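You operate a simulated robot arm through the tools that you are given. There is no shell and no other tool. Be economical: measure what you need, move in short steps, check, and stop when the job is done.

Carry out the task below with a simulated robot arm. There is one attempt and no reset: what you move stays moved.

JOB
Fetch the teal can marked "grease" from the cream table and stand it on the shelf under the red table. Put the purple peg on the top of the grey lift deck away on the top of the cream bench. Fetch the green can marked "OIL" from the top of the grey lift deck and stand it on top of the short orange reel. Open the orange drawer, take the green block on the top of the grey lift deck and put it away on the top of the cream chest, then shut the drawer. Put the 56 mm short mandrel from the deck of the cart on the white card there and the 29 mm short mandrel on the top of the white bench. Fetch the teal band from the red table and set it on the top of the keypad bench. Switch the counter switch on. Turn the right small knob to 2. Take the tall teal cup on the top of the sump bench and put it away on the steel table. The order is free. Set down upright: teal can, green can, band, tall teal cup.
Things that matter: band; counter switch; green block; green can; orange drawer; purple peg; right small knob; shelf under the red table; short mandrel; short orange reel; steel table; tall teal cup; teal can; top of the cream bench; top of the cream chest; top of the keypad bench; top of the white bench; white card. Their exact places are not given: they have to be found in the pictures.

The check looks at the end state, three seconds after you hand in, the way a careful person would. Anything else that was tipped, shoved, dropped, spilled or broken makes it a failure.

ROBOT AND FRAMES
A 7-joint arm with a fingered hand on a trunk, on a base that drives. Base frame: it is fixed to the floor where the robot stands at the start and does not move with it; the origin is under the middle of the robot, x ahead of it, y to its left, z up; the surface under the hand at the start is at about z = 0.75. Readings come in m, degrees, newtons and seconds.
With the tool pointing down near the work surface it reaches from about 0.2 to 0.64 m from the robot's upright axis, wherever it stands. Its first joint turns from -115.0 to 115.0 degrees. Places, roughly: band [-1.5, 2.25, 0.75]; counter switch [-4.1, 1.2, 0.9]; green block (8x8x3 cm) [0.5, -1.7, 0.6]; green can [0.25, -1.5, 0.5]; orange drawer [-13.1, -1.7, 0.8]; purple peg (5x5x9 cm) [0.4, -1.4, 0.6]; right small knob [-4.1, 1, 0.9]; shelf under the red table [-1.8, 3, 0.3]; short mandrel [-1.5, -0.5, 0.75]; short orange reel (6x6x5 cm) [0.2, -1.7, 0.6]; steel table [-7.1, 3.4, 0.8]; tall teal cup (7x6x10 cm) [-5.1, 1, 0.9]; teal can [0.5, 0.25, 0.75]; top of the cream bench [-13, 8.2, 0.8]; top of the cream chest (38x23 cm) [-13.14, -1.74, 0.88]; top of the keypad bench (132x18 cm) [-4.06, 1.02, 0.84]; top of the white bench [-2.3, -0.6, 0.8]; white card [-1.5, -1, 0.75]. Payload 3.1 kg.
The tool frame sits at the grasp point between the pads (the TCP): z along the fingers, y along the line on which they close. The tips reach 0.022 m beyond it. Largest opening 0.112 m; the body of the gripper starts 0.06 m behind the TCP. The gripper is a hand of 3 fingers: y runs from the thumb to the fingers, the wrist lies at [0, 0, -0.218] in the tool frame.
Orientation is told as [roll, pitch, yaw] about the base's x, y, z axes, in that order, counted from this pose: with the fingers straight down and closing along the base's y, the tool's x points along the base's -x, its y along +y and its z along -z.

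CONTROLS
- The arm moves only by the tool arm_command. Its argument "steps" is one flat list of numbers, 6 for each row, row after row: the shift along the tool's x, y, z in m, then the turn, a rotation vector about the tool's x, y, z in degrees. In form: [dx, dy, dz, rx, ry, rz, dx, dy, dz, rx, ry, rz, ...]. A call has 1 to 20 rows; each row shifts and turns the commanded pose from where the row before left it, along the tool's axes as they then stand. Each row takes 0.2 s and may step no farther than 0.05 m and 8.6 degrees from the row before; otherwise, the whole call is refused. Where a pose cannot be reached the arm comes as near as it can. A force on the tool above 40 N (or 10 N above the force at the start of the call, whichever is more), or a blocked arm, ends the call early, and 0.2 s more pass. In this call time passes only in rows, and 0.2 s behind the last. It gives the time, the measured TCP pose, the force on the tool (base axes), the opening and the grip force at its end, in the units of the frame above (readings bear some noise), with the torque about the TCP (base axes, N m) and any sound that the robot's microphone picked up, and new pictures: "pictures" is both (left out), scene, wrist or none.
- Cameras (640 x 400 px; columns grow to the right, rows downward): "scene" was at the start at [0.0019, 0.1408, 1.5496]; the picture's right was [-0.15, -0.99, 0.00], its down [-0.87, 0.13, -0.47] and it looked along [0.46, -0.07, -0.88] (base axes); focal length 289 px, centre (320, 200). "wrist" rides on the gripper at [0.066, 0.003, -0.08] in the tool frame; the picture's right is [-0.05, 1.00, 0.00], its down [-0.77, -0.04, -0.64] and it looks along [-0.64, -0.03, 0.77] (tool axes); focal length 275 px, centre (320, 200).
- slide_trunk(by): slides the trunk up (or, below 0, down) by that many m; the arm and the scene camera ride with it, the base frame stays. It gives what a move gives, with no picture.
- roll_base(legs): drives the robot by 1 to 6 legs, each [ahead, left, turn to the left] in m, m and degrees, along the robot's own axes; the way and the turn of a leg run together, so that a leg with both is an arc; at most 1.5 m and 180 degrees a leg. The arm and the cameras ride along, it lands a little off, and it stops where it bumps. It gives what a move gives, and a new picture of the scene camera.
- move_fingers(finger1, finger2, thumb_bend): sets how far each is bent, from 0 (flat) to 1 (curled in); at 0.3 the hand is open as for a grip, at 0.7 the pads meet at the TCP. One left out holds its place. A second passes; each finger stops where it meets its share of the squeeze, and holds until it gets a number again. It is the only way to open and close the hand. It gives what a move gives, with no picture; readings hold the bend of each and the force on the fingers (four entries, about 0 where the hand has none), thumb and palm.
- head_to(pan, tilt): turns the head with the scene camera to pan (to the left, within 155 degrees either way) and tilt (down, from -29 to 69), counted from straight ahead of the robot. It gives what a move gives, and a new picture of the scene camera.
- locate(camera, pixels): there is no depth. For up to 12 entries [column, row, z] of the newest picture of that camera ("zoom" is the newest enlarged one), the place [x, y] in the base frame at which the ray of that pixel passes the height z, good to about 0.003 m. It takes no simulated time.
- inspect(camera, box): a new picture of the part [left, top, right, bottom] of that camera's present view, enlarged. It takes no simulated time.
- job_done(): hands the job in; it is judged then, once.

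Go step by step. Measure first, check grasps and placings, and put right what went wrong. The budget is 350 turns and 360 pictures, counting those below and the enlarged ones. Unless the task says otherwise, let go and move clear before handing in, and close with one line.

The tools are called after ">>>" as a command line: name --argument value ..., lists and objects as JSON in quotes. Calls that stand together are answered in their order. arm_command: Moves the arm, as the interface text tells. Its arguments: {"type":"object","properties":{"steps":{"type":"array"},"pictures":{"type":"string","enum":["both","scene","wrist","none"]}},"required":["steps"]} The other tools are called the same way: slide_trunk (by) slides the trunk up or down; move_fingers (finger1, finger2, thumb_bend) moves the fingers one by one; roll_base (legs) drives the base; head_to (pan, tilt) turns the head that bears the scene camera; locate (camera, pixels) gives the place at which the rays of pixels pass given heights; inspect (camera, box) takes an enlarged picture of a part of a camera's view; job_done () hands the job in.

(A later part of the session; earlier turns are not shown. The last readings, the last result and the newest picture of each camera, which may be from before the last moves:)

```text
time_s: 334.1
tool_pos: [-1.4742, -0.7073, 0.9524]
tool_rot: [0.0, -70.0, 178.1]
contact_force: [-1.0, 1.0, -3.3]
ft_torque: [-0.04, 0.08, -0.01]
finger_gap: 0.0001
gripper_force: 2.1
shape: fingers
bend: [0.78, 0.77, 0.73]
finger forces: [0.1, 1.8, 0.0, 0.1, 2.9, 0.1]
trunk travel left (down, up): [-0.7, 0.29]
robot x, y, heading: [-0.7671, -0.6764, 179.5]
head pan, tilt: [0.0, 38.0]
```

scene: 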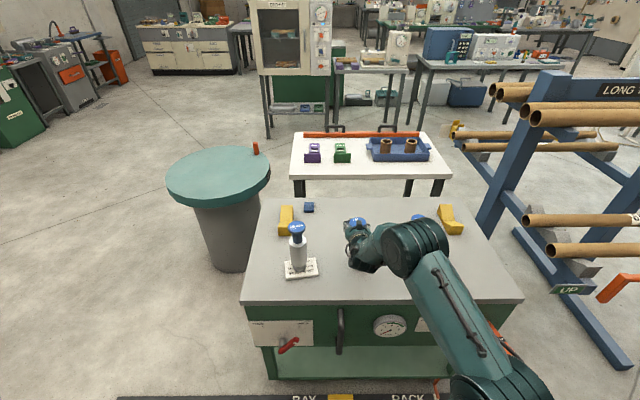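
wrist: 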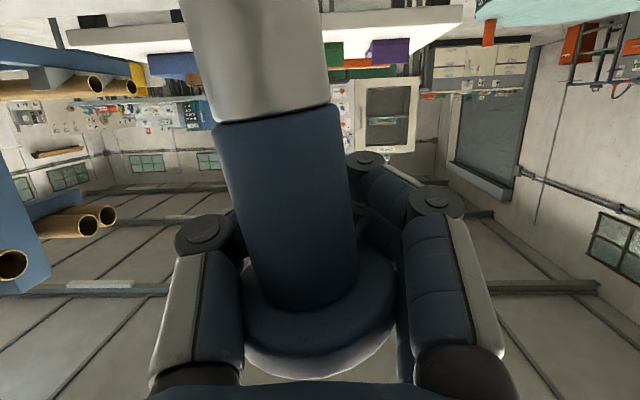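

The fingers closed in front of the shaft, so the mandrel only hangs by its cap. I'll lower it back onto the deck and look before regripping.

>>> arm_command --steps '[0.0282, 0, 0.0103, 0, 0, 0, 0.0282, 0, 0.0103, 0, 0, 0, 0.0188, 0, 0.0068, 0, 0, 0, 0.0094, 0, 0.0034, 0, 0, 0]' --pictures "both"

```text
time_s: 335.1
tool_pos: [-1.476, -0.7057, 0.8616]
tool_rot: [0.1, -70.3, 178.1]
contact_force: [0.3, 0.2, 0.6]
ft_torque: [0.0, 0.01, 0.03]
finger_gap: 0.0001
gripper_force: 0.1
shape: fingers
bend: [0.78, 0.78, 0.73]
finger forces: [0.0, 0.0, 0.0, 0.0, 0.2, 0.1]
trunk travel left (down, up): [-0.7, 0.29]
robot x, y, heading: [-0.7688, -0.6792, 179.3]
head pan, tilt: [0.0, 38.0]
```

scene: 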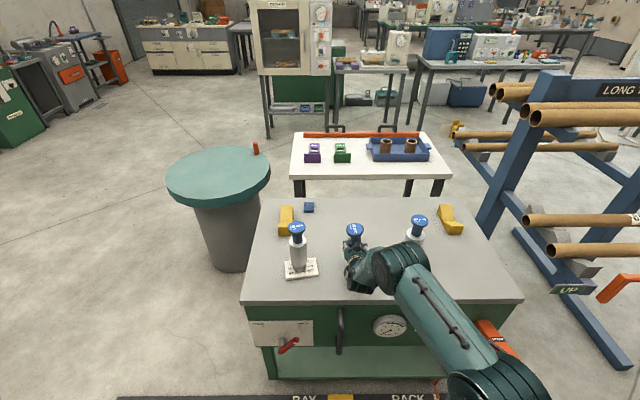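
wrist: 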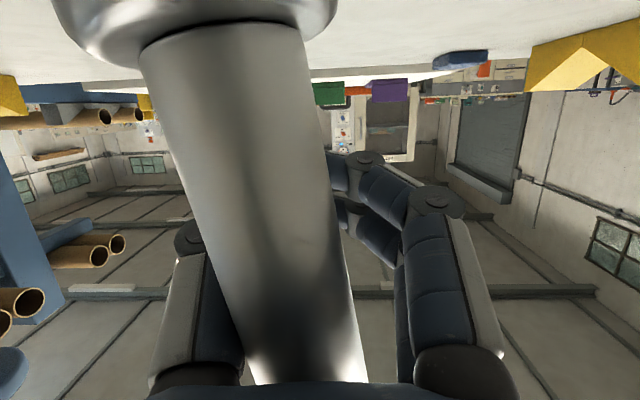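

>>> inspect --camera "scene" --box '[260, 190, 460, 315]'

```text
3.20 times, centred on (360, 252) of scene
```

zoom: 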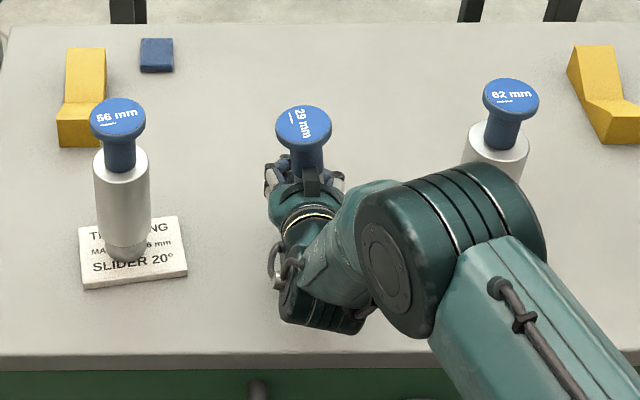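

It is standing upright again, a few cm nearer the palm and slightly left. I'll open, back off ~38 mm with a small left shift, and regrip around the shaft.

>>> move_fingers --finger1 0.28 --finger2 0.28 --thumb_bend 0.28

>>> arm_command --steps '[0.0068, -0.006, -0.0188, 0, 0, 0, 0.0068, -0.006, -0.0188, 0, 0, 0]' --pictures "wrist"

```text
time_s: 336.1
tool_pos: [-1.4743, -0.7058, 0.8629]
tool_rot: [0.0, -70.2, 177.9]
contact_force: [1.1, 0.1, 0.1]
ft_torque: [-0.01, 0.03, 0.01]
finger_gap: 0.115
gripper_force: 0.3
shape: fingers
bend: [0.28, 0.28, 0.28]
finger forces: [0.0, 0.1, 0.0, 0.0, 0.2, 0.0]
trunk travel left (down, up): [-0.7, 0.29]
robot x, y, heading: [-0.768, -0.6791, 179.2]
head pan, tilt: [0.0, 38.0]
```

```text
time_s: 336.7
tool_pos: [-1.4347, -0.6946, 0.8612]
tool_rot: [0.2, -70.0, 178.1]
contact_force: [-0.8, 1.3, 0.0]
ft_torque: [0.03, -0.02, -0.02]
finger_gap: 0.1151
gripper_force: 0.0
shape: fingers
bend: [0.28, 0.28, 0.28]
finger forces: [0.0, 0.0, 0.0, 0.0, 0.1, 0.0]
trunk travel left (down, up): [-0.7, 0.29]
robot x, y, heading: [-0.764, -0.6736, 179.3]
head pan, tilt: [0.0, 38.0]
```

wrist: 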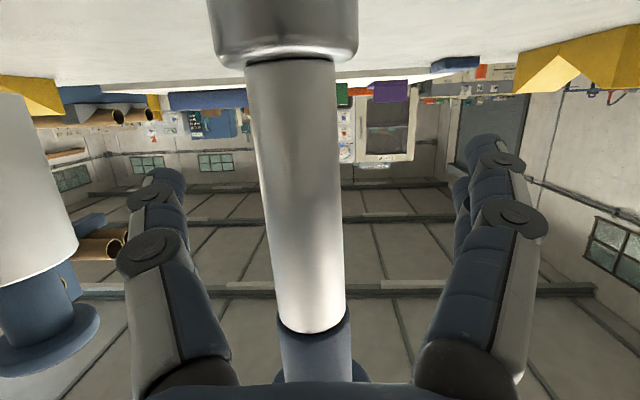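

The shaft must sit slightly past the pads' meeting point. I'll back a further 15 mm, shift left 8 mm, and close gently in stages.

>>> arm_command --steps '[0.0051, -0.0085, -0.0141, 0, 0, 0]' --pictures "none"

>>> move_fingers --finger1 0.6 --finger2 0.6 --thumb_bend 0.6

>>> inspect --camera "wrist" --box '[0, 0, 640, 400]'

```text
time_s: 337.1
tool_pos: [-1.4207, -0.6877, 0.8616]
tool_rot: [0.1, -70.2, 178.0]
contact_force: [-0.5, -0.4, 0.0]
ft_torque: [0.01, 0.02, 0.04]
finger_gap: 0.1149
gripper_force: 0.0
shape: fingers
bend: [0.28, 0.28, 0.28]
finger forces: [0.0, 0.0, 0.0, 0.0, 0.0, 0.0]
trunk travel left (down, up): [-0.7, 0.29]
robot x, y, heading: [-0.7677, -0.6749, 179.5]
head pan, tilt: [0.0, 38.0]
```

```text
time_s: 338.1
tool_pos: [-1.4197, -0.6873, 0.8631]
tool_rot: [0.2, -70.0, 178.0]
contact_force: [0.1, 0.5, 0.5]
ft_torque: [0.0, -0.02, 0.04]
finger_gap: 0.0281
gripper_force: 0.8
shape: fingers
bend: [0.6, 0.6, 0.6]
finger forces: [0.0, 0.0, 0.1, 0.0, 0.3, 0.1]
trunk travel left (down, up): [-0.7, 0.29]
robot x, y, heading: [-0.7657, -0.6743, 179.6]
head pan, tilt: [0.0, 38.0]
```

```text
1.00 times, centred on (320, 200) of wrist (not enlarged: the box is as wide or as high as the picture)
```

zoom: 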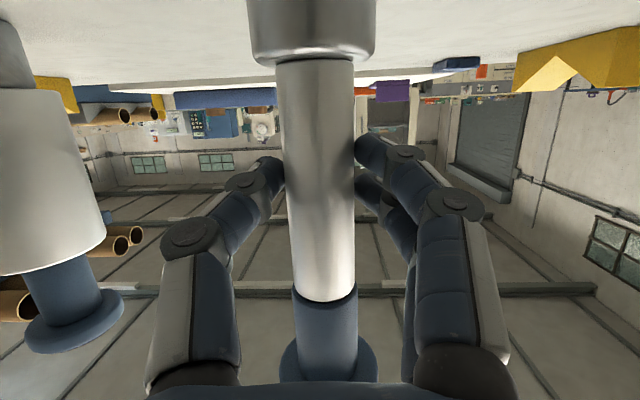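

Now the shaft sits between the tips. Closing further.

>>> move_fingers --finger1 0.78 --finger2 0.78 --thumb_bend 0.75

>>> inspect --camera "wrist" --box '[0, 0, 640, 400]'

```text
time_s: 339.1
tool_pos: [-1.4187, -0.6881, 0.8625]
tool_rot: [0.2, -70.0, 178.1]
contact_force: [-0.5, -1.6, 0.5]
ft_torque: [0.02, 0.02, 0.01]
finger_gap: 0.0224
gripper_force: 15.7
shape: fingers
bend: [0.67, 0.68, 0.65]
finger forces: [9.1, 7.7, 0.0, 0.0, 14.6, 0.1]
trunk travel left (down, up): [-0.7, 0.29]
robot x, y, heading: [-0.7686, -0.6765, 179.4]
head pan, tilt: [0.0, 38.0]
```

```text
1.00 times, centred on (320, 200) of wrist (not enlarged: the box is as wide or as high as the picture)
```

zoom: 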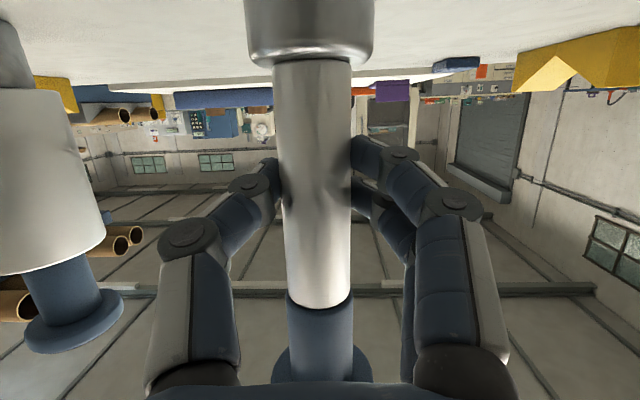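

Gripped properly now (gap 22 mm, 15 N). Lifting.

>>> arm_command --steps '[-0.0094, 0, -0.0034, 0, 0, 0, -0.0282, 0, -0.0103, 0, 0, 0, -0.0282, 0, -0.0103, 0, 0, 0]' --pictures "both"

```text
time_s: 339.9
tool_pos: [-1.4207, -0.687, 0.9317]
tool_rot: [0.1, -70.1, 178.0]
contact_force: [-0.3, -0.2, -2.4]
ft_torque: [-0.01, -0.04, 0.0]
finger_gap: 0.0224
gripper_force: 14.4
shape: fingers
bend: [0.67, 0.7, 0.65]
finger forces: [8.4, 7.1, 0.1, 0.0, 14.7, 0.1]
trunk travel left (down, up): [-0.7, 0.29]
robot x, y, heading: [-0.7713, -0.6783, 179.1]
head pan, tilt: [0.0, 38.0]
```

scene: 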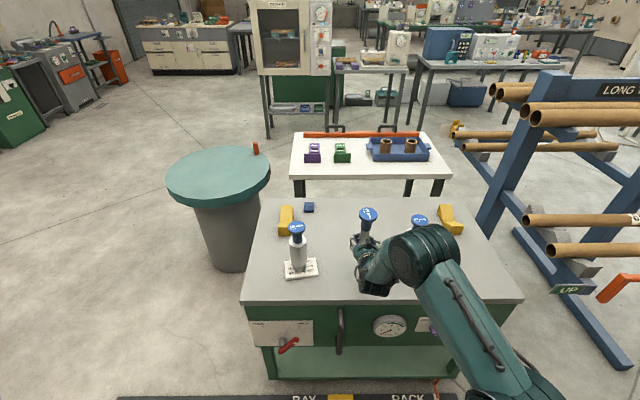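
wrist: 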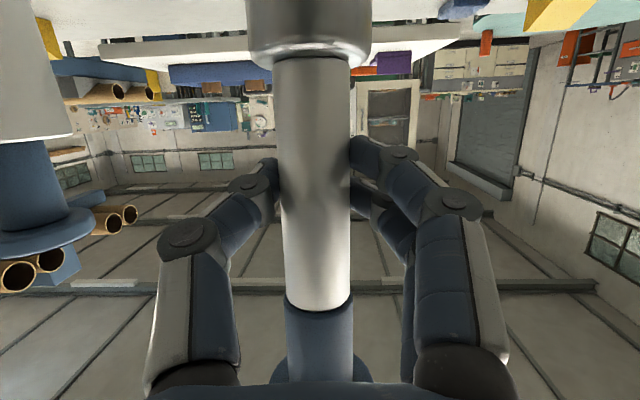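

>>> locate --camera "scene" --pixels '[[290, 178, 0.8], [450, 178, 0.8], [303, 135, 0.8], [418, 133, 0.8], [168, 180, 0.75], [270, 180, 0.75], [230, 271, 0], [246, 235, 0.775], [240, 300, 0.775]]'

```text
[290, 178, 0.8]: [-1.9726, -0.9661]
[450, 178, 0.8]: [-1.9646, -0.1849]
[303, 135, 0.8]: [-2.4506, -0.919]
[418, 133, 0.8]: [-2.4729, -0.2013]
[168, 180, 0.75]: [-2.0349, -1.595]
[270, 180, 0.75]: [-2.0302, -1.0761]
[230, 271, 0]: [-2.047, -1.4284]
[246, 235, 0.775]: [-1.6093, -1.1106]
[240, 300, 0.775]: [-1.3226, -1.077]
```

The white bench spans x −1.97…−2.46, y −0.94…−0.19, with a clear strip on its cart side; it is reachable from the −x side. I'll raise/retract the arm and drive around via y≈1.45.

>>> arm_command --steps '[-0.0376, 0, -0.0137, 0, 0, 0, -0.0376, 0, -0.0137, 0, 0, 0]' --pictures "none"

>>> roll_base --legs '[[-0.3, 0, 0.8]]'

>>> arm_command --steps '[0.0137, 0, -0.0376, 0, 0, 0, 0.0137, 0, -0.0376, 0, 0, 0, 0.0137, 0, -0.0376, 0, 0, 0, 0.0137, 0.0, -0.0376, 0, 0, 0]' --pictures "none"

>>> roll_base --legs '[[0, -1.1, 0], [0, -1.1, 0], [1.2, 0, 0], [0.85, 0, 0]]'

```text
time_s: 340.5
tool_pos: [-1.4176, -0.6887, 1.0135]
tool_rot: [0.1, -70.2, 178.1]
contact_force: [-1.1, 0.2, -2.8]
ft_torque: [-0.02, -0.02, -0.01]
finger_gap: 0.0227
gripper_force: 15.2
shape: fingers
bend: [0.67, 0.7, 0.65]
finger forces: [8.4, 6.9, 0.0, 0.0, 14.6, 0.1]
trunk travel left (down, up): [-0.7, 0.29]
robot x, y, heading: [-0.7698, -0.6747, 179.5]
head pan, tilt: [0.0, 38.0]
```

```text
time_s: 342.6
tool_pos: [-1.1214, -0.7027, 1.0137]
tool_rot: [0.1, -70.1, 179.1]
contact_force: [0.7, 0.2, -2.8]
ft_torque: [-0.01, -0.05, -0.02]
finger_gap: 0.0225
gripper_force: 14.9
shape: fingers
bend: [0.67, 0.7, 0.65]
finger forces: [8.4, 6.9, 0.0, 0.0, 14.6, 0.0]
trunk travel left (down, up): [-0.7, 0.29]
robot x, y, heading: [-0.4715, -0.6724, -179.4]
head pan, tilt: [0.0, 38.0]
```

scene: 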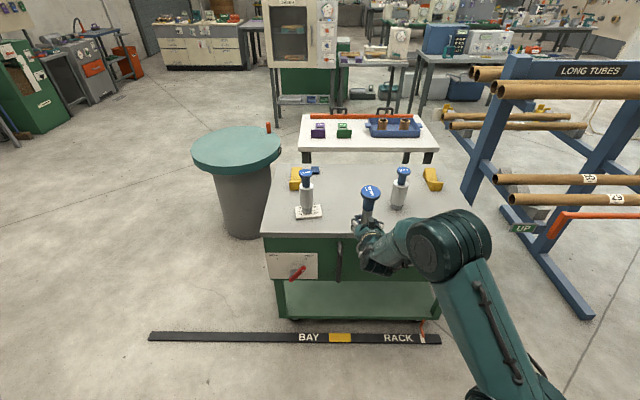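

```text
time_s: 343.6
tool_pos: [-0.9614, -0.7055, 1.0102]
tool_rot: [0.0, -70.2, 179.2]
contact_force: [0.2, 0.2, -2.4]
ft_torque: [-0.03, -0.01, 0.0]
finger_gap: 0.0224
gripper_force: 14.8
shape: fingers
bend: [0.67, 0.7, 0.65]
finger forces: [8.2, 7.2, 0.0, 0.0, 14.4, 0.1]
trunk travel left (down, up): [-0.7, 0.29]
robot x, y, heading: [-0.4769, -0.6757, -179.3]
head pan, tilt: [0.0, 38.0]
```

```text
time_s: 364.3
tool_pos: [-3.0366, 1.4003, 1.01]
tool_rot: [0.1, -70.1, -178.5]
contact_force: [-1.1, -0.2, -2.9]
ft_torque: [-0.01, -0.04, 0.02]
finger_gap: 0.022
gripper_force: 14.1
shape: fingers
bend: [0.67, 0.7, 0.65]
finger forces: [8.2, 6.7, 0.0, 0.1, 14.0, 0.0]
trunk travel left (down, up): [-0.7, 0.29]
robot x, y, heading: [-2.5432, 1.4499, -177.0]
head pan, tilt: [0.0, 38.0]
```

scene: 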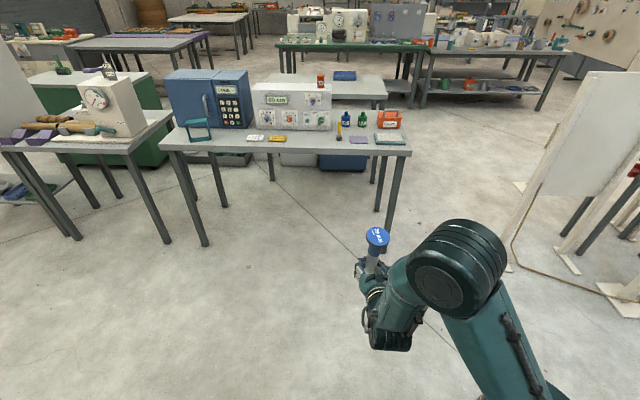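

>>> roll_base --legs '[[0.6, 0, 0], [0, 0, 177], [-0.12, 0, 0], [0, -1.0, 0], [0, -0.95, 0]]'

>>> head_to --pan 0 --tilt 38

```text
time_s: 384.8
tool_pos: [-2.9148, -0.5033, 1.0109]
tool_rot: [0.1, -70.1, -6.5]
contact_force: [0.1, 0.0, -2.8]
ft_torque: [0.04, 0.03, -0.04]
finger_gap: 0.0219
gripper_force: 13.8
shape: fingers
bend: [0.67, 0.71, 0.66]
finger forces: [8.0, 6.0, 0.0, 0.0, 13.3, 0.1]
trunk travel left (down, up): [-0.7, 0.29]
robot x, y, heading: [-3.4089, -0.4858, -5.1]
head pan, tilt: [0.0, 38.0]
```

scene: 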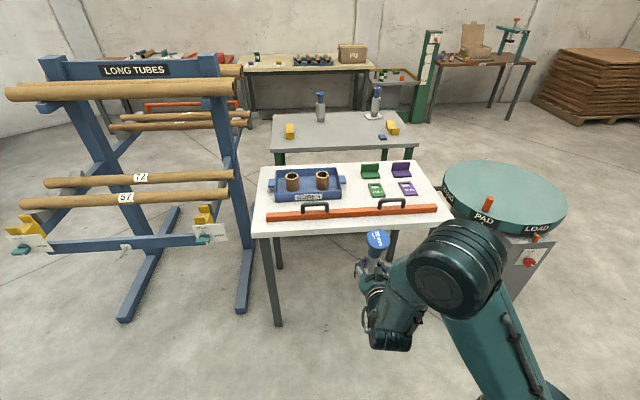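

```text
time_s: 385.4
tool_pos: [-2.9149, -0.5025, 1.0107]
tool_rot: [0.0, -70.2, -6.4]
contact_force: [0.1, -0.7, -2.6]
ft_torque: [0.01, 0.04, -0.03]
finger_gap: 0.0218
gripper_force: 13.3
shape: fingers
bend: [0.67, 0.71, 0.66]
finger forces: [7.8, 6.0, 0.1, 0.0, 13.4, 0.1]
trunk travel left (down, up): [-0.7, 0.29]
robot x, y, heading: [-3.405, -0.4845, -5.1]
head pan, tilt: [0.0, 38.0]
```

scene: 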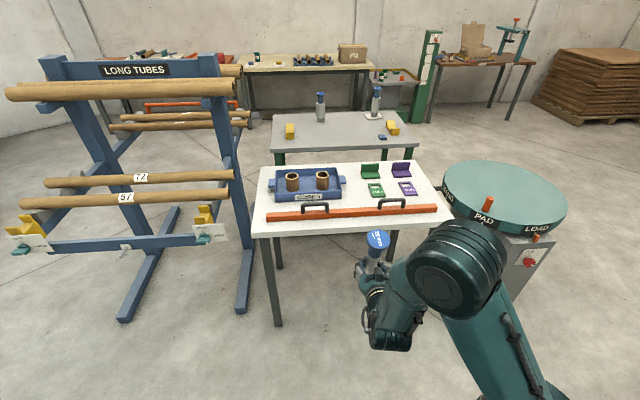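

>>> inspect --camera "scene" --box '[250, 145, 460, 245]'

```text
3.05 times, centred on (355, 195) of scene
```

zoom: 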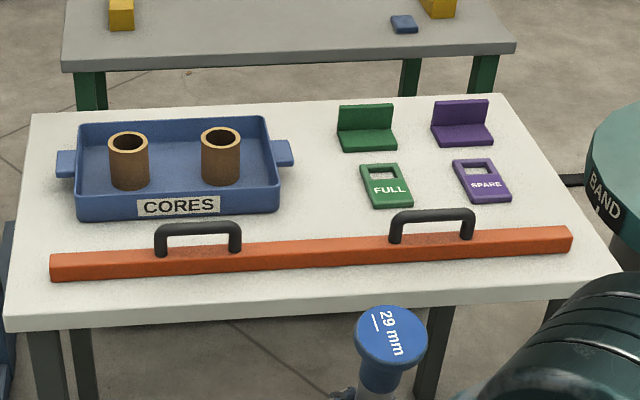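

>>> locate --camera "zoom" --pixels '[[330, 274, 0.8], [330, 307, 0.8], [322, 190, 0.8], [500, 262, 0.8], [500, 297, 0.8], [5, 318, 0.8], [620, 272, 0.8], [330, 274, 0.77], [330, 307, 0.77], [300, 100, 0.8]]'

```text
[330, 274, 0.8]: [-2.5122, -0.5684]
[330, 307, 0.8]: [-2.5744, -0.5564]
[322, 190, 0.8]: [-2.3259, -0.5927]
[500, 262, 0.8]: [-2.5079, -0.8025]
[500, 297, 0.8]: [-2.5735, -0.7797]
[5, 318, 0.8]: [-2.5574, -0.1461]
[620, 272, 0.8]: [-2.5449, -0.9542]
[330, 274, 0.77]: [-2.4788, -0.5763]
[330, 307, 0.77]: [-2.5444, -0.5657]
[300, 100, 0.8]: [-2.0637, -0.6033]
```

The best spot is between the tray and the FULL card at about (−2.326,−0.593). I'll straighten the heading, shift right and drive in.

>>> roll_base --legs '[[0, -0.13, 5.1], [0.42, 0, 0]]'

>>> head_to --pan 5 --tilt 50

>>> inspect --camera "wrist" --box '[0, 0, 640, 400]'

```text
time_s: 388.9
tool_pos: [-2.4919, -0.5916, 1.0101]
tool_rot: [0.2, -70.0, -1.7]
contact_force: [0.3, 0.5, -2.9]
ft_torque: [0.02, 0.02, 0.03]
finger_gap: 0.0221
gripper_force: 13.7
shape: fingers
bend: [0.67, 0.71, 0.66]
finger forces: [8.0, 6.0, 0.0, 0.1, 13.5, 0.1]
trunk travel left (down, up): [-0.7, 0.29]
robot x, y, heading: [-2.9845, -0.6159, -0.4]
head pan, tilt: [0.0, 38.0]
```

scene: 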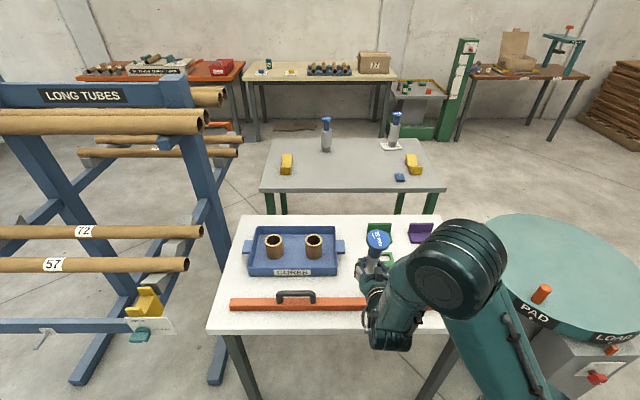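

```text
time_s: 389.6
tool_pos: [-2.492, -0.5923, 1.0101]
tool_rot: [0.1, -70.1, -1.8]
contact_force: [0.0, 0.2, -2.3]
ft_torque: [0.0, 0.02, 0.02]
finger_gap: 0.0221
gripper_force: 14.1
shape: fingers
bend: [0.67, 0.71, 0.66]
finger forces: [8.1, 6.0, 0.0, 0.1, 13.4, 0.0]
trunk travel left (down, up): [-0.7, 0.29]
robot x, y, heading: [-2.9837, -0.6157, -0.3]
head pan, tilt: [5.0, 50.0]
```

scene: 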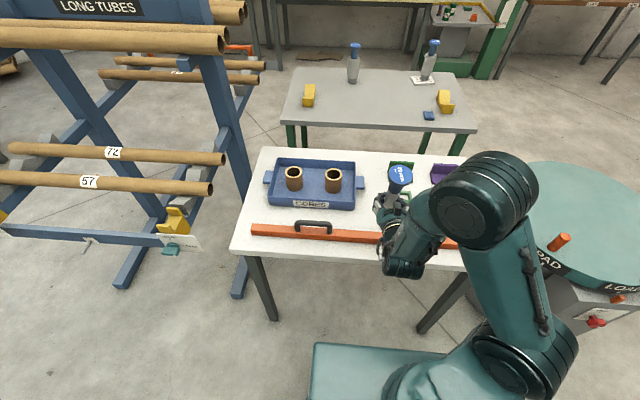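

```text
1.00 times, centred on (320, 200) of wrist (not enlarged: the box is as wide or as high as the picture)
```

zoom: 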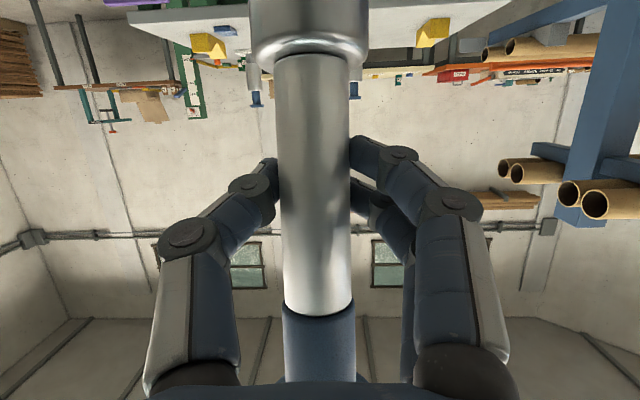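

>>> locate --camera "scene" --pixels '[[355, 209, 0.8], [364, 183, 0.82], [390, 168, 0.8], [250, 234, 0.8], [232, 252, 0.8], [380, 240, 0.8], [465, 240, 0.83]]'

```text
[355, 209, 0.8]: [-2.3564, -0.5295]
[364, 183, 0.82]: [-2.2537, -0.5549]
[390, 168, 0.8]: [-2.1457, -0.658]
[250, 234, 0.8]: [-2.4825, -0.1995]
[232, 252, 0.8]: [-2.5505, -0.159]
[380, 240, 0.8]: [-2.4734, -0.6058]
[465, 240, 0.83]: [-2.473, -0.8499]
```

>>> arm_command --steps '[-0.013, 0.0015, 0.0357, 0, 0, 0, -0.013, 0.0015, 0.0357, 0, 0, 0, -0.013, 0.0015, 0.0357, 0, 0, 0, -0.013, 0.0015, 0.0357, 0, 0, 0, 0.0282, 0, 0.0103, 0, 0, 0, 0.0282, 0, 0.0103, 0, 0, 0]' --pictures "both"

>>> inspect --camera "scene" --box '[320, 130, 480, 260]'

```text
time_s: 391.0
tool_pos: [-2.3395, -0.5903, 0.9492]
tool_rot: [0.1, -70.1, -1.8]
contact_force: [-0.2, -0.7, -2.9]
ft_torque: [-0.01, 0.07, -0.01]
finger_gap: 0.0218
gripper_force: 13.7
shape: fingers
bend: [0.68, 0.71, 0.66]
finger forces: [8.1, 6.4, 0.0, 0.1, 13.5, 0.0]
trunk travel left (down, up): [-0.7, 0.29]
robot x, y, heading: [-2.9886, -0.6131, -0.6]
head pan, tilt: [5.0, 50.0]
```

scene: 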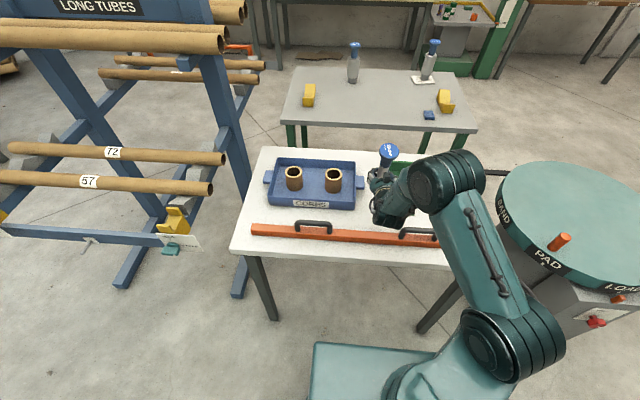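
wrist: 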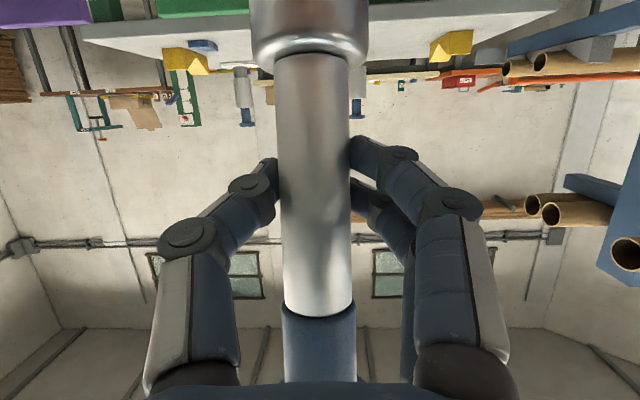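

```text
3.08 times, centred on (400, 195) of scene
```

zoom: 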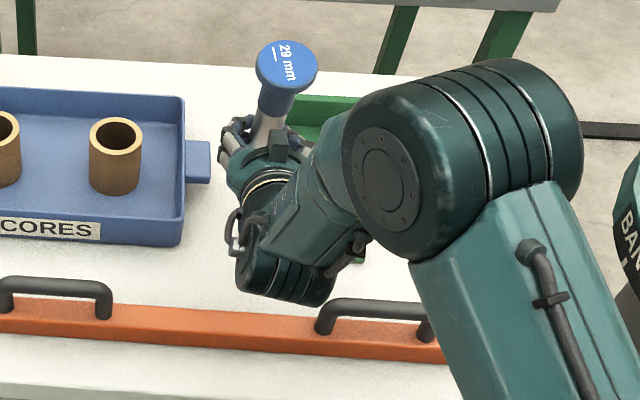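

Aligned between tray and card. Lowering to contact.

>>> arm_command --steps '[0.0188, 0, 0.0068, 0, 0, 0, 0.0188, 0, 0.0068, 0, 0, 0, 0.0094, 0, 0.0034, 0, 0, 0]' --pictures "none"

>>> arm_command --steps '[0.0056, 0, 0.002, 0, 0, 0]' --pictures "none"

>>> arm_command --steps '[0.0047, 0, 0.0017, 0, 0, 0]' --pictures "none"

>>> arm_command --steps '[0.0038, 0, 0.0014, 0, 0, 0]' --pictures "none"

```text
time_s: 391.8
tool_pos: [-2.3402, -0.5902, 0.9]
tool_rot: [0.1, -70.1, -1.5]
contact_force: [-0.1, 1.0, -2.8]
ft_torque: [0.01, -0.01, 0.01]
finger_gap: 0.0218
gripper_force: 14.0
shape: fingers
bend: [0.68, 0.71, 0.66]
finger forces: [8.1, 5.9, 0.0, 0.1, 13.2, 0.0]
trunk travel left (down, up): [-0.7, 0.29]
robot x, y, heading: [-2.9867, -0.6158, -0.5]
head pan, tilt: [5.0, 50.0]
```

```text
time_s: 392.2
tool_pos: [-2.3381, -0.5904, 0.8924]
tool_rot: [0.1, -70.1, -1.7]
contact_force: [-0.4, -0.3, -2.5]
ft_torque: [0.02, 0.03, 0.01]
finger_gap: 0.0214
gripper_force: 14.1
shape: fingers
bend: [0.68, 0.71, 0.66]
finger forces: [8.1, 6.0, 0.0, 0.0, 13.2, 0.1]
trunk travel left (down, up): [-0.7, 0.29]
robot x, y, heading: [-2.9846, -0.6176, -0.1]
head pan, tilt: [5.0, 50.0]
```

```text
time_s: 392.6
tool_pos: [-2.3402, -0.5914, 0.8883]
tool_rot: [0.1, -70.0, -1.7]
contact_force: [0.8, -0.2, -1.7]
ft_torque: [-0.03, -0.01, -0.02]
finger_gap: 0.022
gripper_force: 13.8
shape: fingers
bend: [0.68, 0.71, 0.66]
finger forces: [8.1, 6.0, 0.0, 0.0, 13.2, 0.0]
trunk travel left (down, up): [-0.7, 0.29]
robot x, y, heading: [-2.9854, -0.6155, -0.2]
head pan, tilt: [5.0, 50.0]
```

```text
time_s: 393.0
tool_pos: [-2.3396, -0.5903, 0.8855]
tool_rot: [0.1, -70.1, -1.7]
contact_force: [-0.1, -0.2, -2.1]
ft_torque: [0.0, 0.03, 0.0]
finger_gap: 0.0218
gripper_force: 13.6
shape: fingers
bend: [0.68, 0.71, 0.66]
finger forces: [8.2, 6.0, 0.0, 0.0, 13.2, 0.1]
trunk travel left (down, up): [-0.7, 0.29]
robot x, y, heading: [-2.9872, -0.6177, -0.3]
head pan, tilt: [5.0, 50.0]
```

>>> arm_command --steps '[0.0038, 0, 0.0014, 0, 0, 0]' --pictures "none"

>>> arm_command --steps '[0.0038, 0, 0.0014, 0, 0, 0]' --pictures "none"

>>> arm_command --steps '[0.0038, 0, 0.0014, 0, 0, 0]' --pictures "none"

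>>> arm_command --steps '[0.0038, 0, 0.0014, 0, 0, 0]' --pictures "none"

```text
time_s: 393.4
tool_pos: [-2.3406, -0.5892, 0.8807]
tool_rot: [0.0, -69.9, -1.7]
contact_force: [-0.1, -0.7, -2.4]
ft_torque: [0.02, 0.05, -0.02]
finger_gap: 0.022
gripper_force: 13.5
shape: fingers
bend: [0.68, 0.71, 0.66]
finger forces: [8.2, 6.0, 0.1, 0.0, 13.4, 0.1]
trunk travel left (down, up): [-0.7, 0.29]
robot x, y, heading: [-2.9831, -0.6179, -0.3]
head pan, tilt: [5.0, 50.0]
```

```text
time_s: 393.8
tool_pos: [-2.3384, -0.5906, 0.8766]
tool_rot: [0.1, -70.2, -1.7]
contact_force: [-0.6, 0.4, -3.2]
ft_torque: [0.02, 0.0, 0.01]
finger_gap: 0.0217
gripper_force: 13.0
shape: fingers
bend: [0.68, 0.71, 0.66]
finger forces: [8.1, 6.2, 0.1, 0.0, 13.2, 0.2]
trunk travel left (down, up): [-0.7, 0.29]
robot x, y, heading: [-2.984, -0.6162, -0.0]
head pan, tilt: [5.0, 50.0]
```

```text
time_s: 394.2
tool_pos: [-2.3394, -0.5904, 0.8718]
tool_rot: [0.0, -70.2, -1.7]
contact_force: [-0.7, 0.1, -2.0]
ft_torque: [0.05, 0.09, -0.01]
finger_gap: 0.0217
gripper_force: 13.7
shape: fingers
bend: [0.68, 0.71, 0.66]
finger forces: [8.1, 5.9, 0.1, 0.1, 13.3, 0.0]
trunk travel left (down, up): [-0.7, 0.29]
robot x, y, heading: [-2.9817, -0.6146, -0.3]
head pan, tilt: [5.0, 50.0]
```

```text
time_s: 394.6
tool_pos: [-2.3395, -0.5888, 0.868]
tool_rot: [0.2, -70.1, -1.7]
contact_force: [0.0, 0.4, -2.8]
ft_torque: [0.01, 0.01, 0.0]
finger_gap: 0.0218
gripper_force: 13.6
shape: fingers
bend: [0.68, 0.71, 0.66]
finger forces: [8.1, 6.1, 0.0, 0.0, 13.3, 0.0]
trunk travel left (down, up): [-0.7, 0.29]
robot x, y, heading: [-2.9867, -0.6126, -0.4]
head pan, tilt: [5.0, 50.0]
```

Still no contact at 0.868, so this bench is lower than 0.80. I'll check the picture before going on.

>>> inspect --camera "wrist" --box '[120, 0, 520, 200]'

>>> inspect --camera "scene" --box '[320, 130, 480, 260]'

```text
1.60 times, centred on (320, 100) of wrist
```

zoom: 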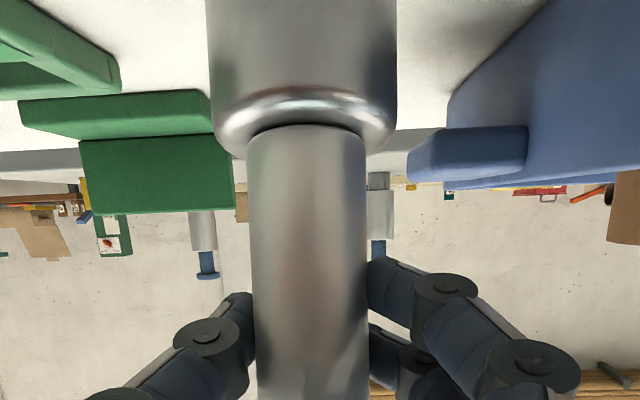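

```text
3.08 times, centred on (400, 195) of scene
```

zoom: 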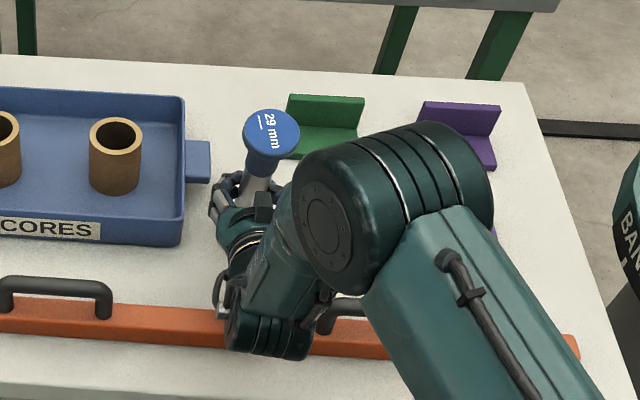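

>>> arm_command --steps '[0.0038, 0, 0.0014, 0, 0, 0]' --pictures "none"

>>> arm_command --steps '[0.0038, 0, 0.0014, 0, 0, 0]' --pictures "none"

>>> arm_command --steps '[0.0038, 0, 0.0014, 0, 0, 0]' --pictures "none"

>>> arm_command --steps '[0.0038, 0, 0.0014, 0, 0, 0]' --pictures "none"

>>> arm_command --steps '[0.0038, 0, 0.0014, 0, 0, 0]' --pictures "none"

```text
time_s: 395.0
tool_pos: [-2.34, -0.5911, 0.8667]
tool_rot: [0.0, -70.2, -1.7]
contact_force: [-0.2, 0.2, 0.3]
ft_torque: [-0.01, -0.04, -0.02]
finger_gap: 0.0218
gripper_force: 13.7
shape: fingers
bend: [0.68, 0.71, 0.66]
finger forces: [8.1, 6.5, 0.0, 0.0, 13.6, 0.0]
trunk travel left (down, up): [-0.7, 0.29]
robot x, y, heading: [-2.9805, -0.6169, -0.2]
head pan, tilt: [5.0, 50.0]
```

```text
time_s: 395.4
tool_pos: [-2.339, -0.5894, 0.8644]
tool_rot: [0.2, -70.5, -1.8]
contact_force: [1.7, 0.5, 11.4]
ft_torque: [-0.04, -0.17, 0.04]
finger_gap: 0.0218
gripper_force: 16.0
shape: fingers
bend: [0.68, 0.71, 0.66]
finger forces: [8.8, 7.6, 0.0, 0.0, 15.0, 0.1]
trunk travel left (down, up): [-0.7, 0.29]
robot x, y, heading: [-2.985, -0.6146, -0.6]
head pan, tilt: [5.0, 50.0]
```

```text
time_s: 395.8
tool_pos: [-2.3393, -0.5894, 0.8628]
tool_rot: [0.4, -70.8, -2.0]
contact_force: [5.2, 0.4, 35.4]
ft_torque: [0.01, 0.67, -0.01]
finger_gap: 0.0217
gripper_force: 17.4
shape: fingers
bend: [0.68, 0.71, 0.66]
finger forces: [9.2, 8.7, 0.0, 0.1, 16.5, 0.0]
trunk travel left (down, up): [-0.7, 0.29]
robot x, y, heading: [-2.9839, -0.6175, -0.5]
head pan, tilt: [5.0, 50.0]
```

```text
time_s: 396.1
tool_pos: [-2.3384, -0.5899, 0.8651]
tool_rot: [1.0, -71.3, -2.6]
contact_force: [-6.3, 0.4, 22.7]
ft_torque: [0.05, 2.04, 0.04]
finger_gap: 0.0217
gripper_force: 16.1
shape: fingers
bend: [0.68, 0.71, 0.66]
finger forces: [8.9, 7.7, 0.1, 0.1, 15.5, 0.0]
trunk travel left (down, up): [-0.7, 0.29]
robot x, y, heading: [-2.9843, -0.6147, -0.3]
head pan, tilt: [5.0, 50.0]
stopped in row 1: the force on the tool passed its limit at 48 N (the readings are from after the stop); the commanded pose is now the measured one
```

```text
time_s: 396.5
tool_pos: [-2.338, -0.59, 0.8664]
tool_rot: [1.5, -72.0, -3.2]
contact_force: [-9.1, -1.4, 30.0]
ft_torque: [0.12, 4.1, 0.28]
finger_gap: 0.0218
gripper_force: 14.4
shape: fingers
bend: [0.68, 0.71, 0.66]
finger forces: [8.8, 6.0, 0.0, 0.1, 14.5, 0.0]
trunk travel left (down, up): [-0.7, 0.29]
robot x, y, heading: [-2.982, -0.6145, -0.1]
head pan, tilt: [5.0, 50.0]
stopped in row 1: the force on the tool passed its limit at 45 N (the readings are from after the stop); the commanded pose is now the measured one
```

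Contact came at ~0.866 and I've overpressed, with a growing torque. I'll ease up a few mm and look.

>>> arm_command --steps '[-0.0047, 0, -0.0017, 0, 0, 0]' --pictures "both"

>>> inspect --camera "scene" --box '[320, 130, 480, 260]'

```text
time_s: 396.9
tool_pos: [-2.336, -0.5893, 0.8666]
tool_rot: [1.1, -71.3, -2.8]
contact_force: [-0.3, 0.5, 1.4]
ft_torque: [0.0, -0.03, 0.0]
finger_gap: 0.0218
gripper_force: 14.3
shape: fingers
bend: [0.68, 0.71, 0.66]
finger forces: [8.9, 6.7, 0.0, 0.0, 14.7, 0.0]
trunk travel left (down, up): [-0.7, 0.29]
robot x, y, heading: [-2.983, -0.6167, -0.4]
head pan, tilt: [5.0, 50.0]
```

scene: 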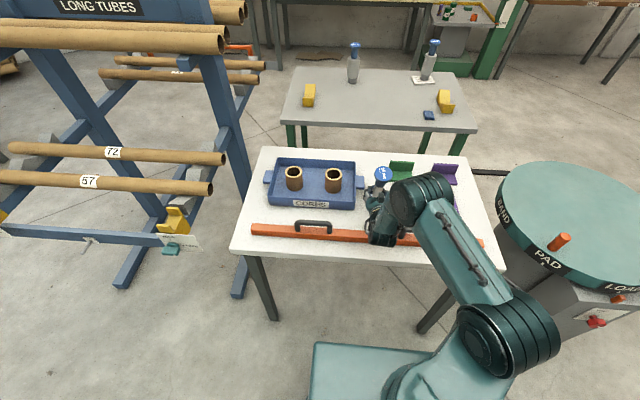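
wrist: 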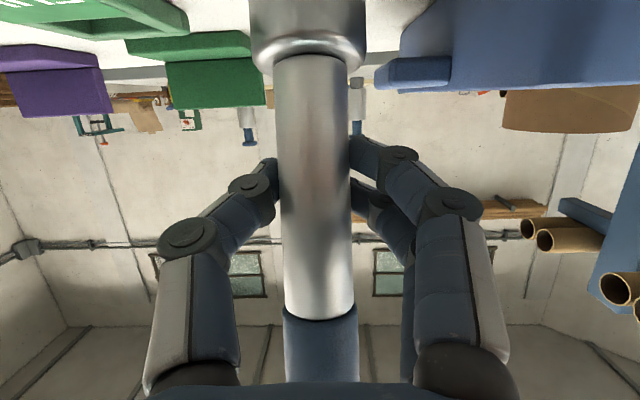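

```text
3.08 times, centred on (400, 195) of scene
```

zoom: 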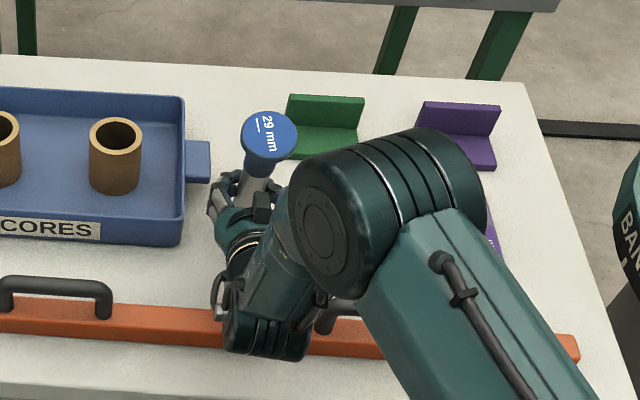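

The rail and tray look unmoved and the mandrel base is resting on the bench. Releasing gradually.

>>> move_fingers --finger1 0.6 --finger2 0.6 --thumb_bend 0.6

>>> move_fingers --finger1 0.4 --finger2 0.4 --thumb_bend 0.4

>>> inspect --camera "wrist" --box '[0, 0, 640, 400]'

```text
time_s: 397.9
tool_pos: [-2.336, -0.5894, 0.8659]
tool_rot: [1.2, -71.5, -2.8]
contact_force: [-0.5, 0.5, -0.5]
ft_torque: [-0.02, -0.05, -0.02]
finger_gap: 0.0274
gripper_force: 0.1
shape: fingers
bend: [0.6, 0.6, 0.6]
finger forces: [0.0, 0.3, 0.0, 0.0, 0.0, 0.4]
trunk travel left (down, up): [-0.7, 0.29]
robot x, y, heading: [-2.9847, -0.6152, -0.5]
head pan, tilt: [5.0, 50.0]
```

```text
time_s: 398.9
tool_pos: [-2.335, -0.5898, 0.8666]
tool_rot: [1.1, -71.5, -2.7]
contact_force: [0.4, 0.3, -0.3]
ft_torque: [-0.02, -0.03, 0.01]
finger_gap: 0.0832
gripper_force: 0.6
shape: fingers
bend: [0.4, 0.4, 0.4]
finger forces: [0.0, 0.2, 0.0, 0.0, 0.0, 0.4]
trunk travel left (down, up): [-0.7, 0.29]
robot x, y, heading: [-2.9857, -0.6161, -0.3]
head pan, tilt: [5.0, 50.0]
```

```text
1.00 times, centred on (320, 200) of wrist (not enlarged: the box is as wide or as high as the picture)
```

zoom: 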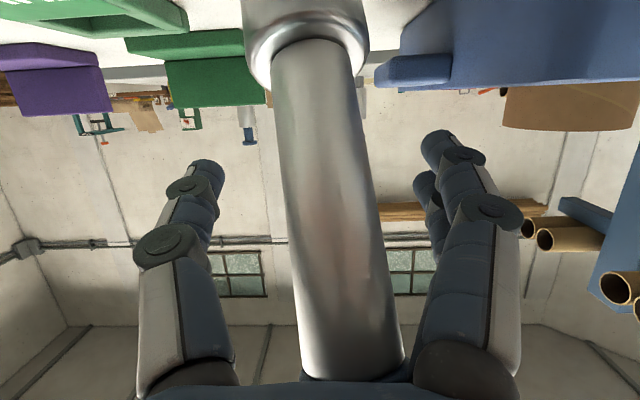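

The mandrel has leaned ~14° back against my palm (it pivoted in the grip when I overpressed). I'll nudge the palm forward slowly to tip it back upright onto its base.

>>> arm_command --steps '[-0.0019, 0.001, 0.0057, 0, 0, 0, -0.0019, 0.001, 0.0057, 0, 0, 0]' --pictures "wrist"

```text
time_s: 399.5
tool_pos: [-2.3209, -0.5879, 0.8663]
tool_rot: [1.2, -71.3, -2.7]
contact_force: [-0.2, 0.0, -0.9]
ft_torque: [-0.03, 0.0, -0.03]
finger_gap: 0.0835
gripper_force: 0.3
shape: fingers
bend: [0.4, 0.4, 0.4]
finger forces: [0.0, 0.4, 0.0, 0.1, 0.0, 0.3]
trunk travel left (down, up): [-0.7, 0.29]
robot x, y, heading: [-2.9842, -0.6133, -0.5]
head pan, tilt: [5.0, 50.0]
```

wrist: 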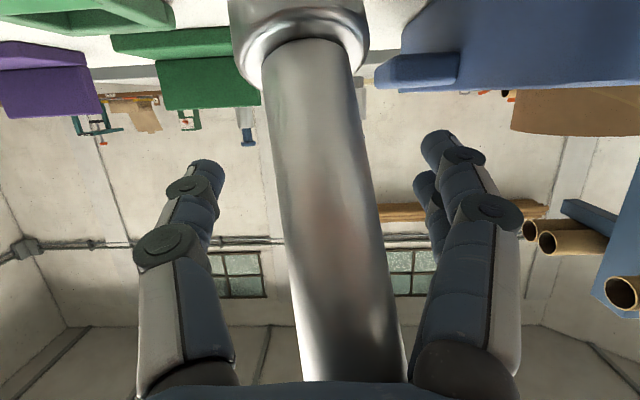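

>>> arm_command --steps '[-0.0016, 0.001, 0.0047, 0, 0, 0, -0.0016, 0.001, 0.0047, 0, 0, 0]' --pictures "wrist"

```text
time_s: 400.1
tool_pos: [-2.3135, -0.5855, 0.8665]
tool_rot: [1.3, -71.4, -2.7]
contact_force: [0.1, -0.3, -0.3]
ft_torque: [0.01, -0.04, 0.0]
finger_gap: 0.0833
gripper_force: 0.2
shape: fingers
bend: [0.4, 0.4, 0.4]
finger forces: [0.0, 0.0, 0.0, 0.1, 0.0, 0.4]
trunk travel left (down, up): [-0.7, 0.29]
robot x, y, heading: [-2.9833, -0.619, -0.1]
head pan, tilt: [5.0, 50.0]
```

wrist: 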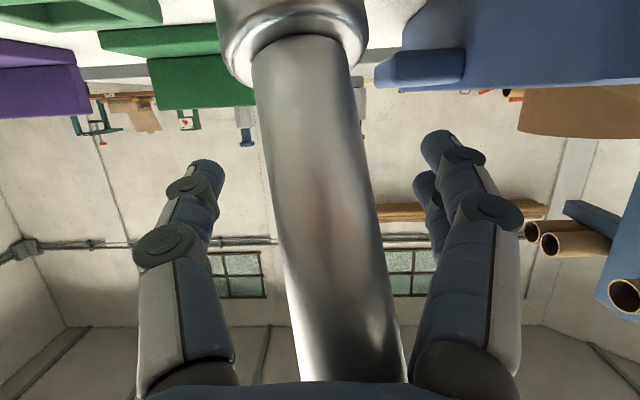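

>>> arm_command --steps '[-0.0016, 0.0, 0.0047, 0, 0, 0, -0.0016, 0.0, 0.0047, 0, 0, 0, -0.0016, 0, 0.0047, 0, 0, 0]' --pictures "both"

```text
time_s: 400.9
tool_pos: [-2.3, -0.5855, 0.8655]
tool_rot: [1.2, -71.4, -2.7]
contact_force: [0.3, -0.3, 0.1]
ft_torque: [0.04, 0.0, 0.01]
finger_gap: 0.0833
gripper_force: 0.7
shape: fingers
bend: [0.4, 0.4, 0.4]
finger forces: [0.0, 0.1, 0.0, 0.0, 0.1, 0.1]
trunk travel left (down, up): [-0.7, 0.29]
robot x, y, heading: [-2.9861, -0.6182, -0.3]
head pan, tilt: [5.0, 50.0]
```

scene: 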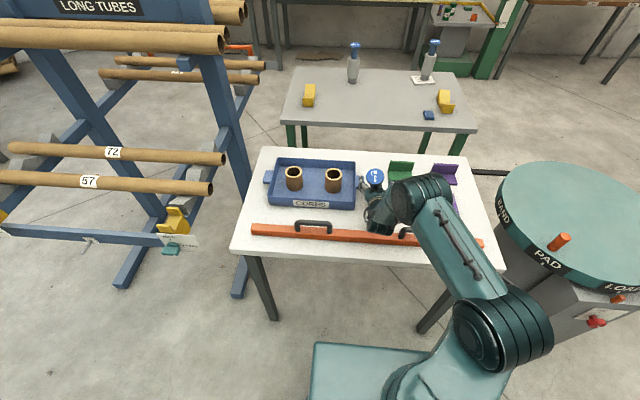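
wrist: 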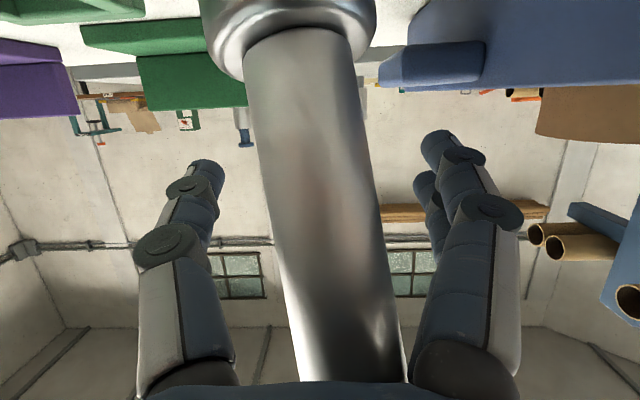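

It now leans mainly sideways (+y) onto the finger bases. I'll nudge the hand toward −y in small steps to stand it up.

>>> arm_command --steps '[-0.0005, -0.005, 0.0015, 0, 0, 0, -0.0005, -0.005, 0.0015, 0, 0, 0]' --pictures "wrist"

```text
time_s: 401.5
tool_pos: [-2.2958, -0.5962, 0.8661]
tool_rot: [1.2, -71.3, -2.7]
contact_force: [0.5, 0.2, 0.3]
ft_torque: [-0.01, 0.0, -0.02]
finger_gap: 0.0833
gripper_force: 0.2
shape: fingers
bend: [0.4, 0.4, 0.4]
finger forces: [0.0, 0.3, 0.0, 0.0, 0.0, 0.1]
trunk travel left (down, up): [-0.7, 0.29]
robot x, y, heading: [-2.9817, -0.6143, -0.3]
head pan, tilt: [5.0, 50.0]
```

wrist: 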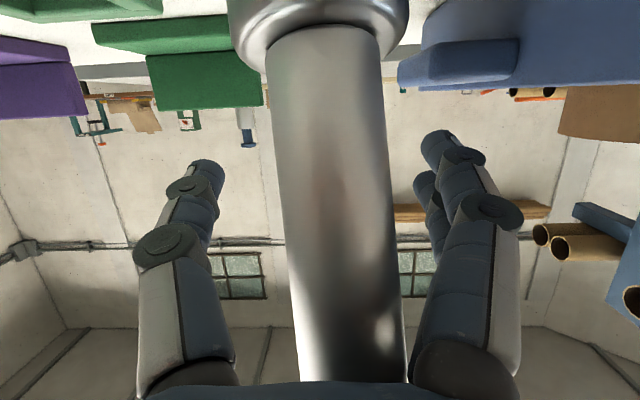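

>>> arm_command --steps '[-0.0005, -0.005, 0.0015, 0, 0, 0, -0.0005, -0.004, 0.0015, 0, 0, 0]' --pictures "wrist"

```text
time_s: 402.1
tool_pos: [-2.2917, -0.6051, 0.8657]
tool_rot: [1.2, -71.4, -2.9]
contact_force: [-0.2, 0.1, -0.3]
ft_torque: [-0.04, 0.03, 0.02]
finger_gap: 0.0834
gripper_force: 0.1
shape: fingers
bend: [0.4, 0.4, 0.4]
finger forces: [0.0, 0.0, 0.1, 0.0, 0.0, 0.1]
trunk travel left (down, up): [-0.7, 0.29]
robot x, y, heading: [-2.9851, -0.6157, -0.2]
head pan, tilt: [5.0, 50.0]
```

wrist: 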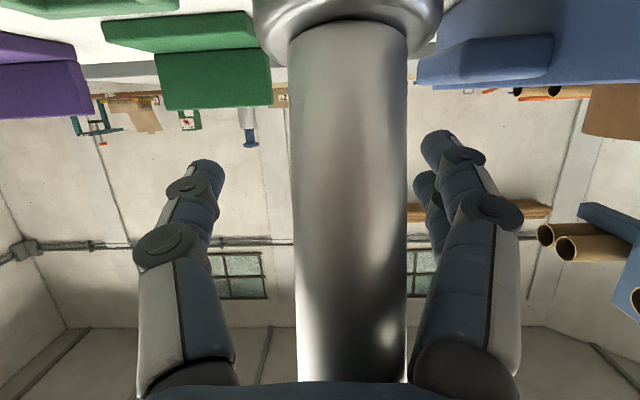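

Sideways it is now upright, but the taper shows it still leans ~14° toward the palm. I'll keep pushing forward in small steps until it settles.

>>> arm_command --steps '[-0.0016, 0, 0.0047, 0, 0, 0, -0.0016, 0, 0.0047, 0, 0, 0]' --pictures "wrist"

```text
time_s: 402.7
tool_pos: [-2.2822, -0.606, 0.8665]
tool_rot: [1.1, -71.4, -2.8]
contact_force: [-1.2, -0.4, -0.1]
ft_torque: [0.01, -0.04, 0.04]
finger_gap: 0.0833
gripper_force: 0.1
shape: fingers
bend: [0.4, 0.4, 0.4]
finger forces: [0.0, 0.0, 0.0, 0.0, 0.0, 0.0]
trunk travel left (down, up): [-0.7, 0.29]
robot x, y, heading: [-2.9861, -0.6138, -0.3]
head pan, tilt: [5.0, 50.0]
```

wrist: 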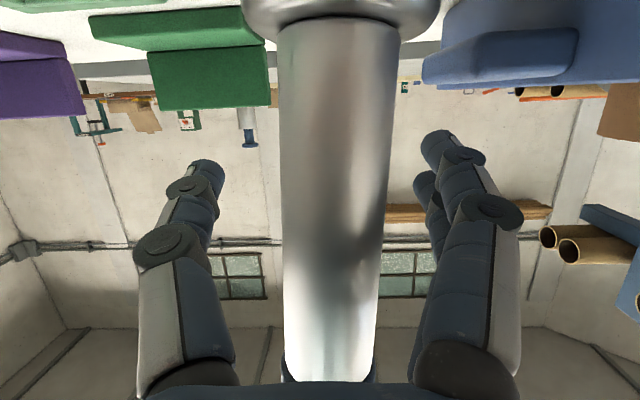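

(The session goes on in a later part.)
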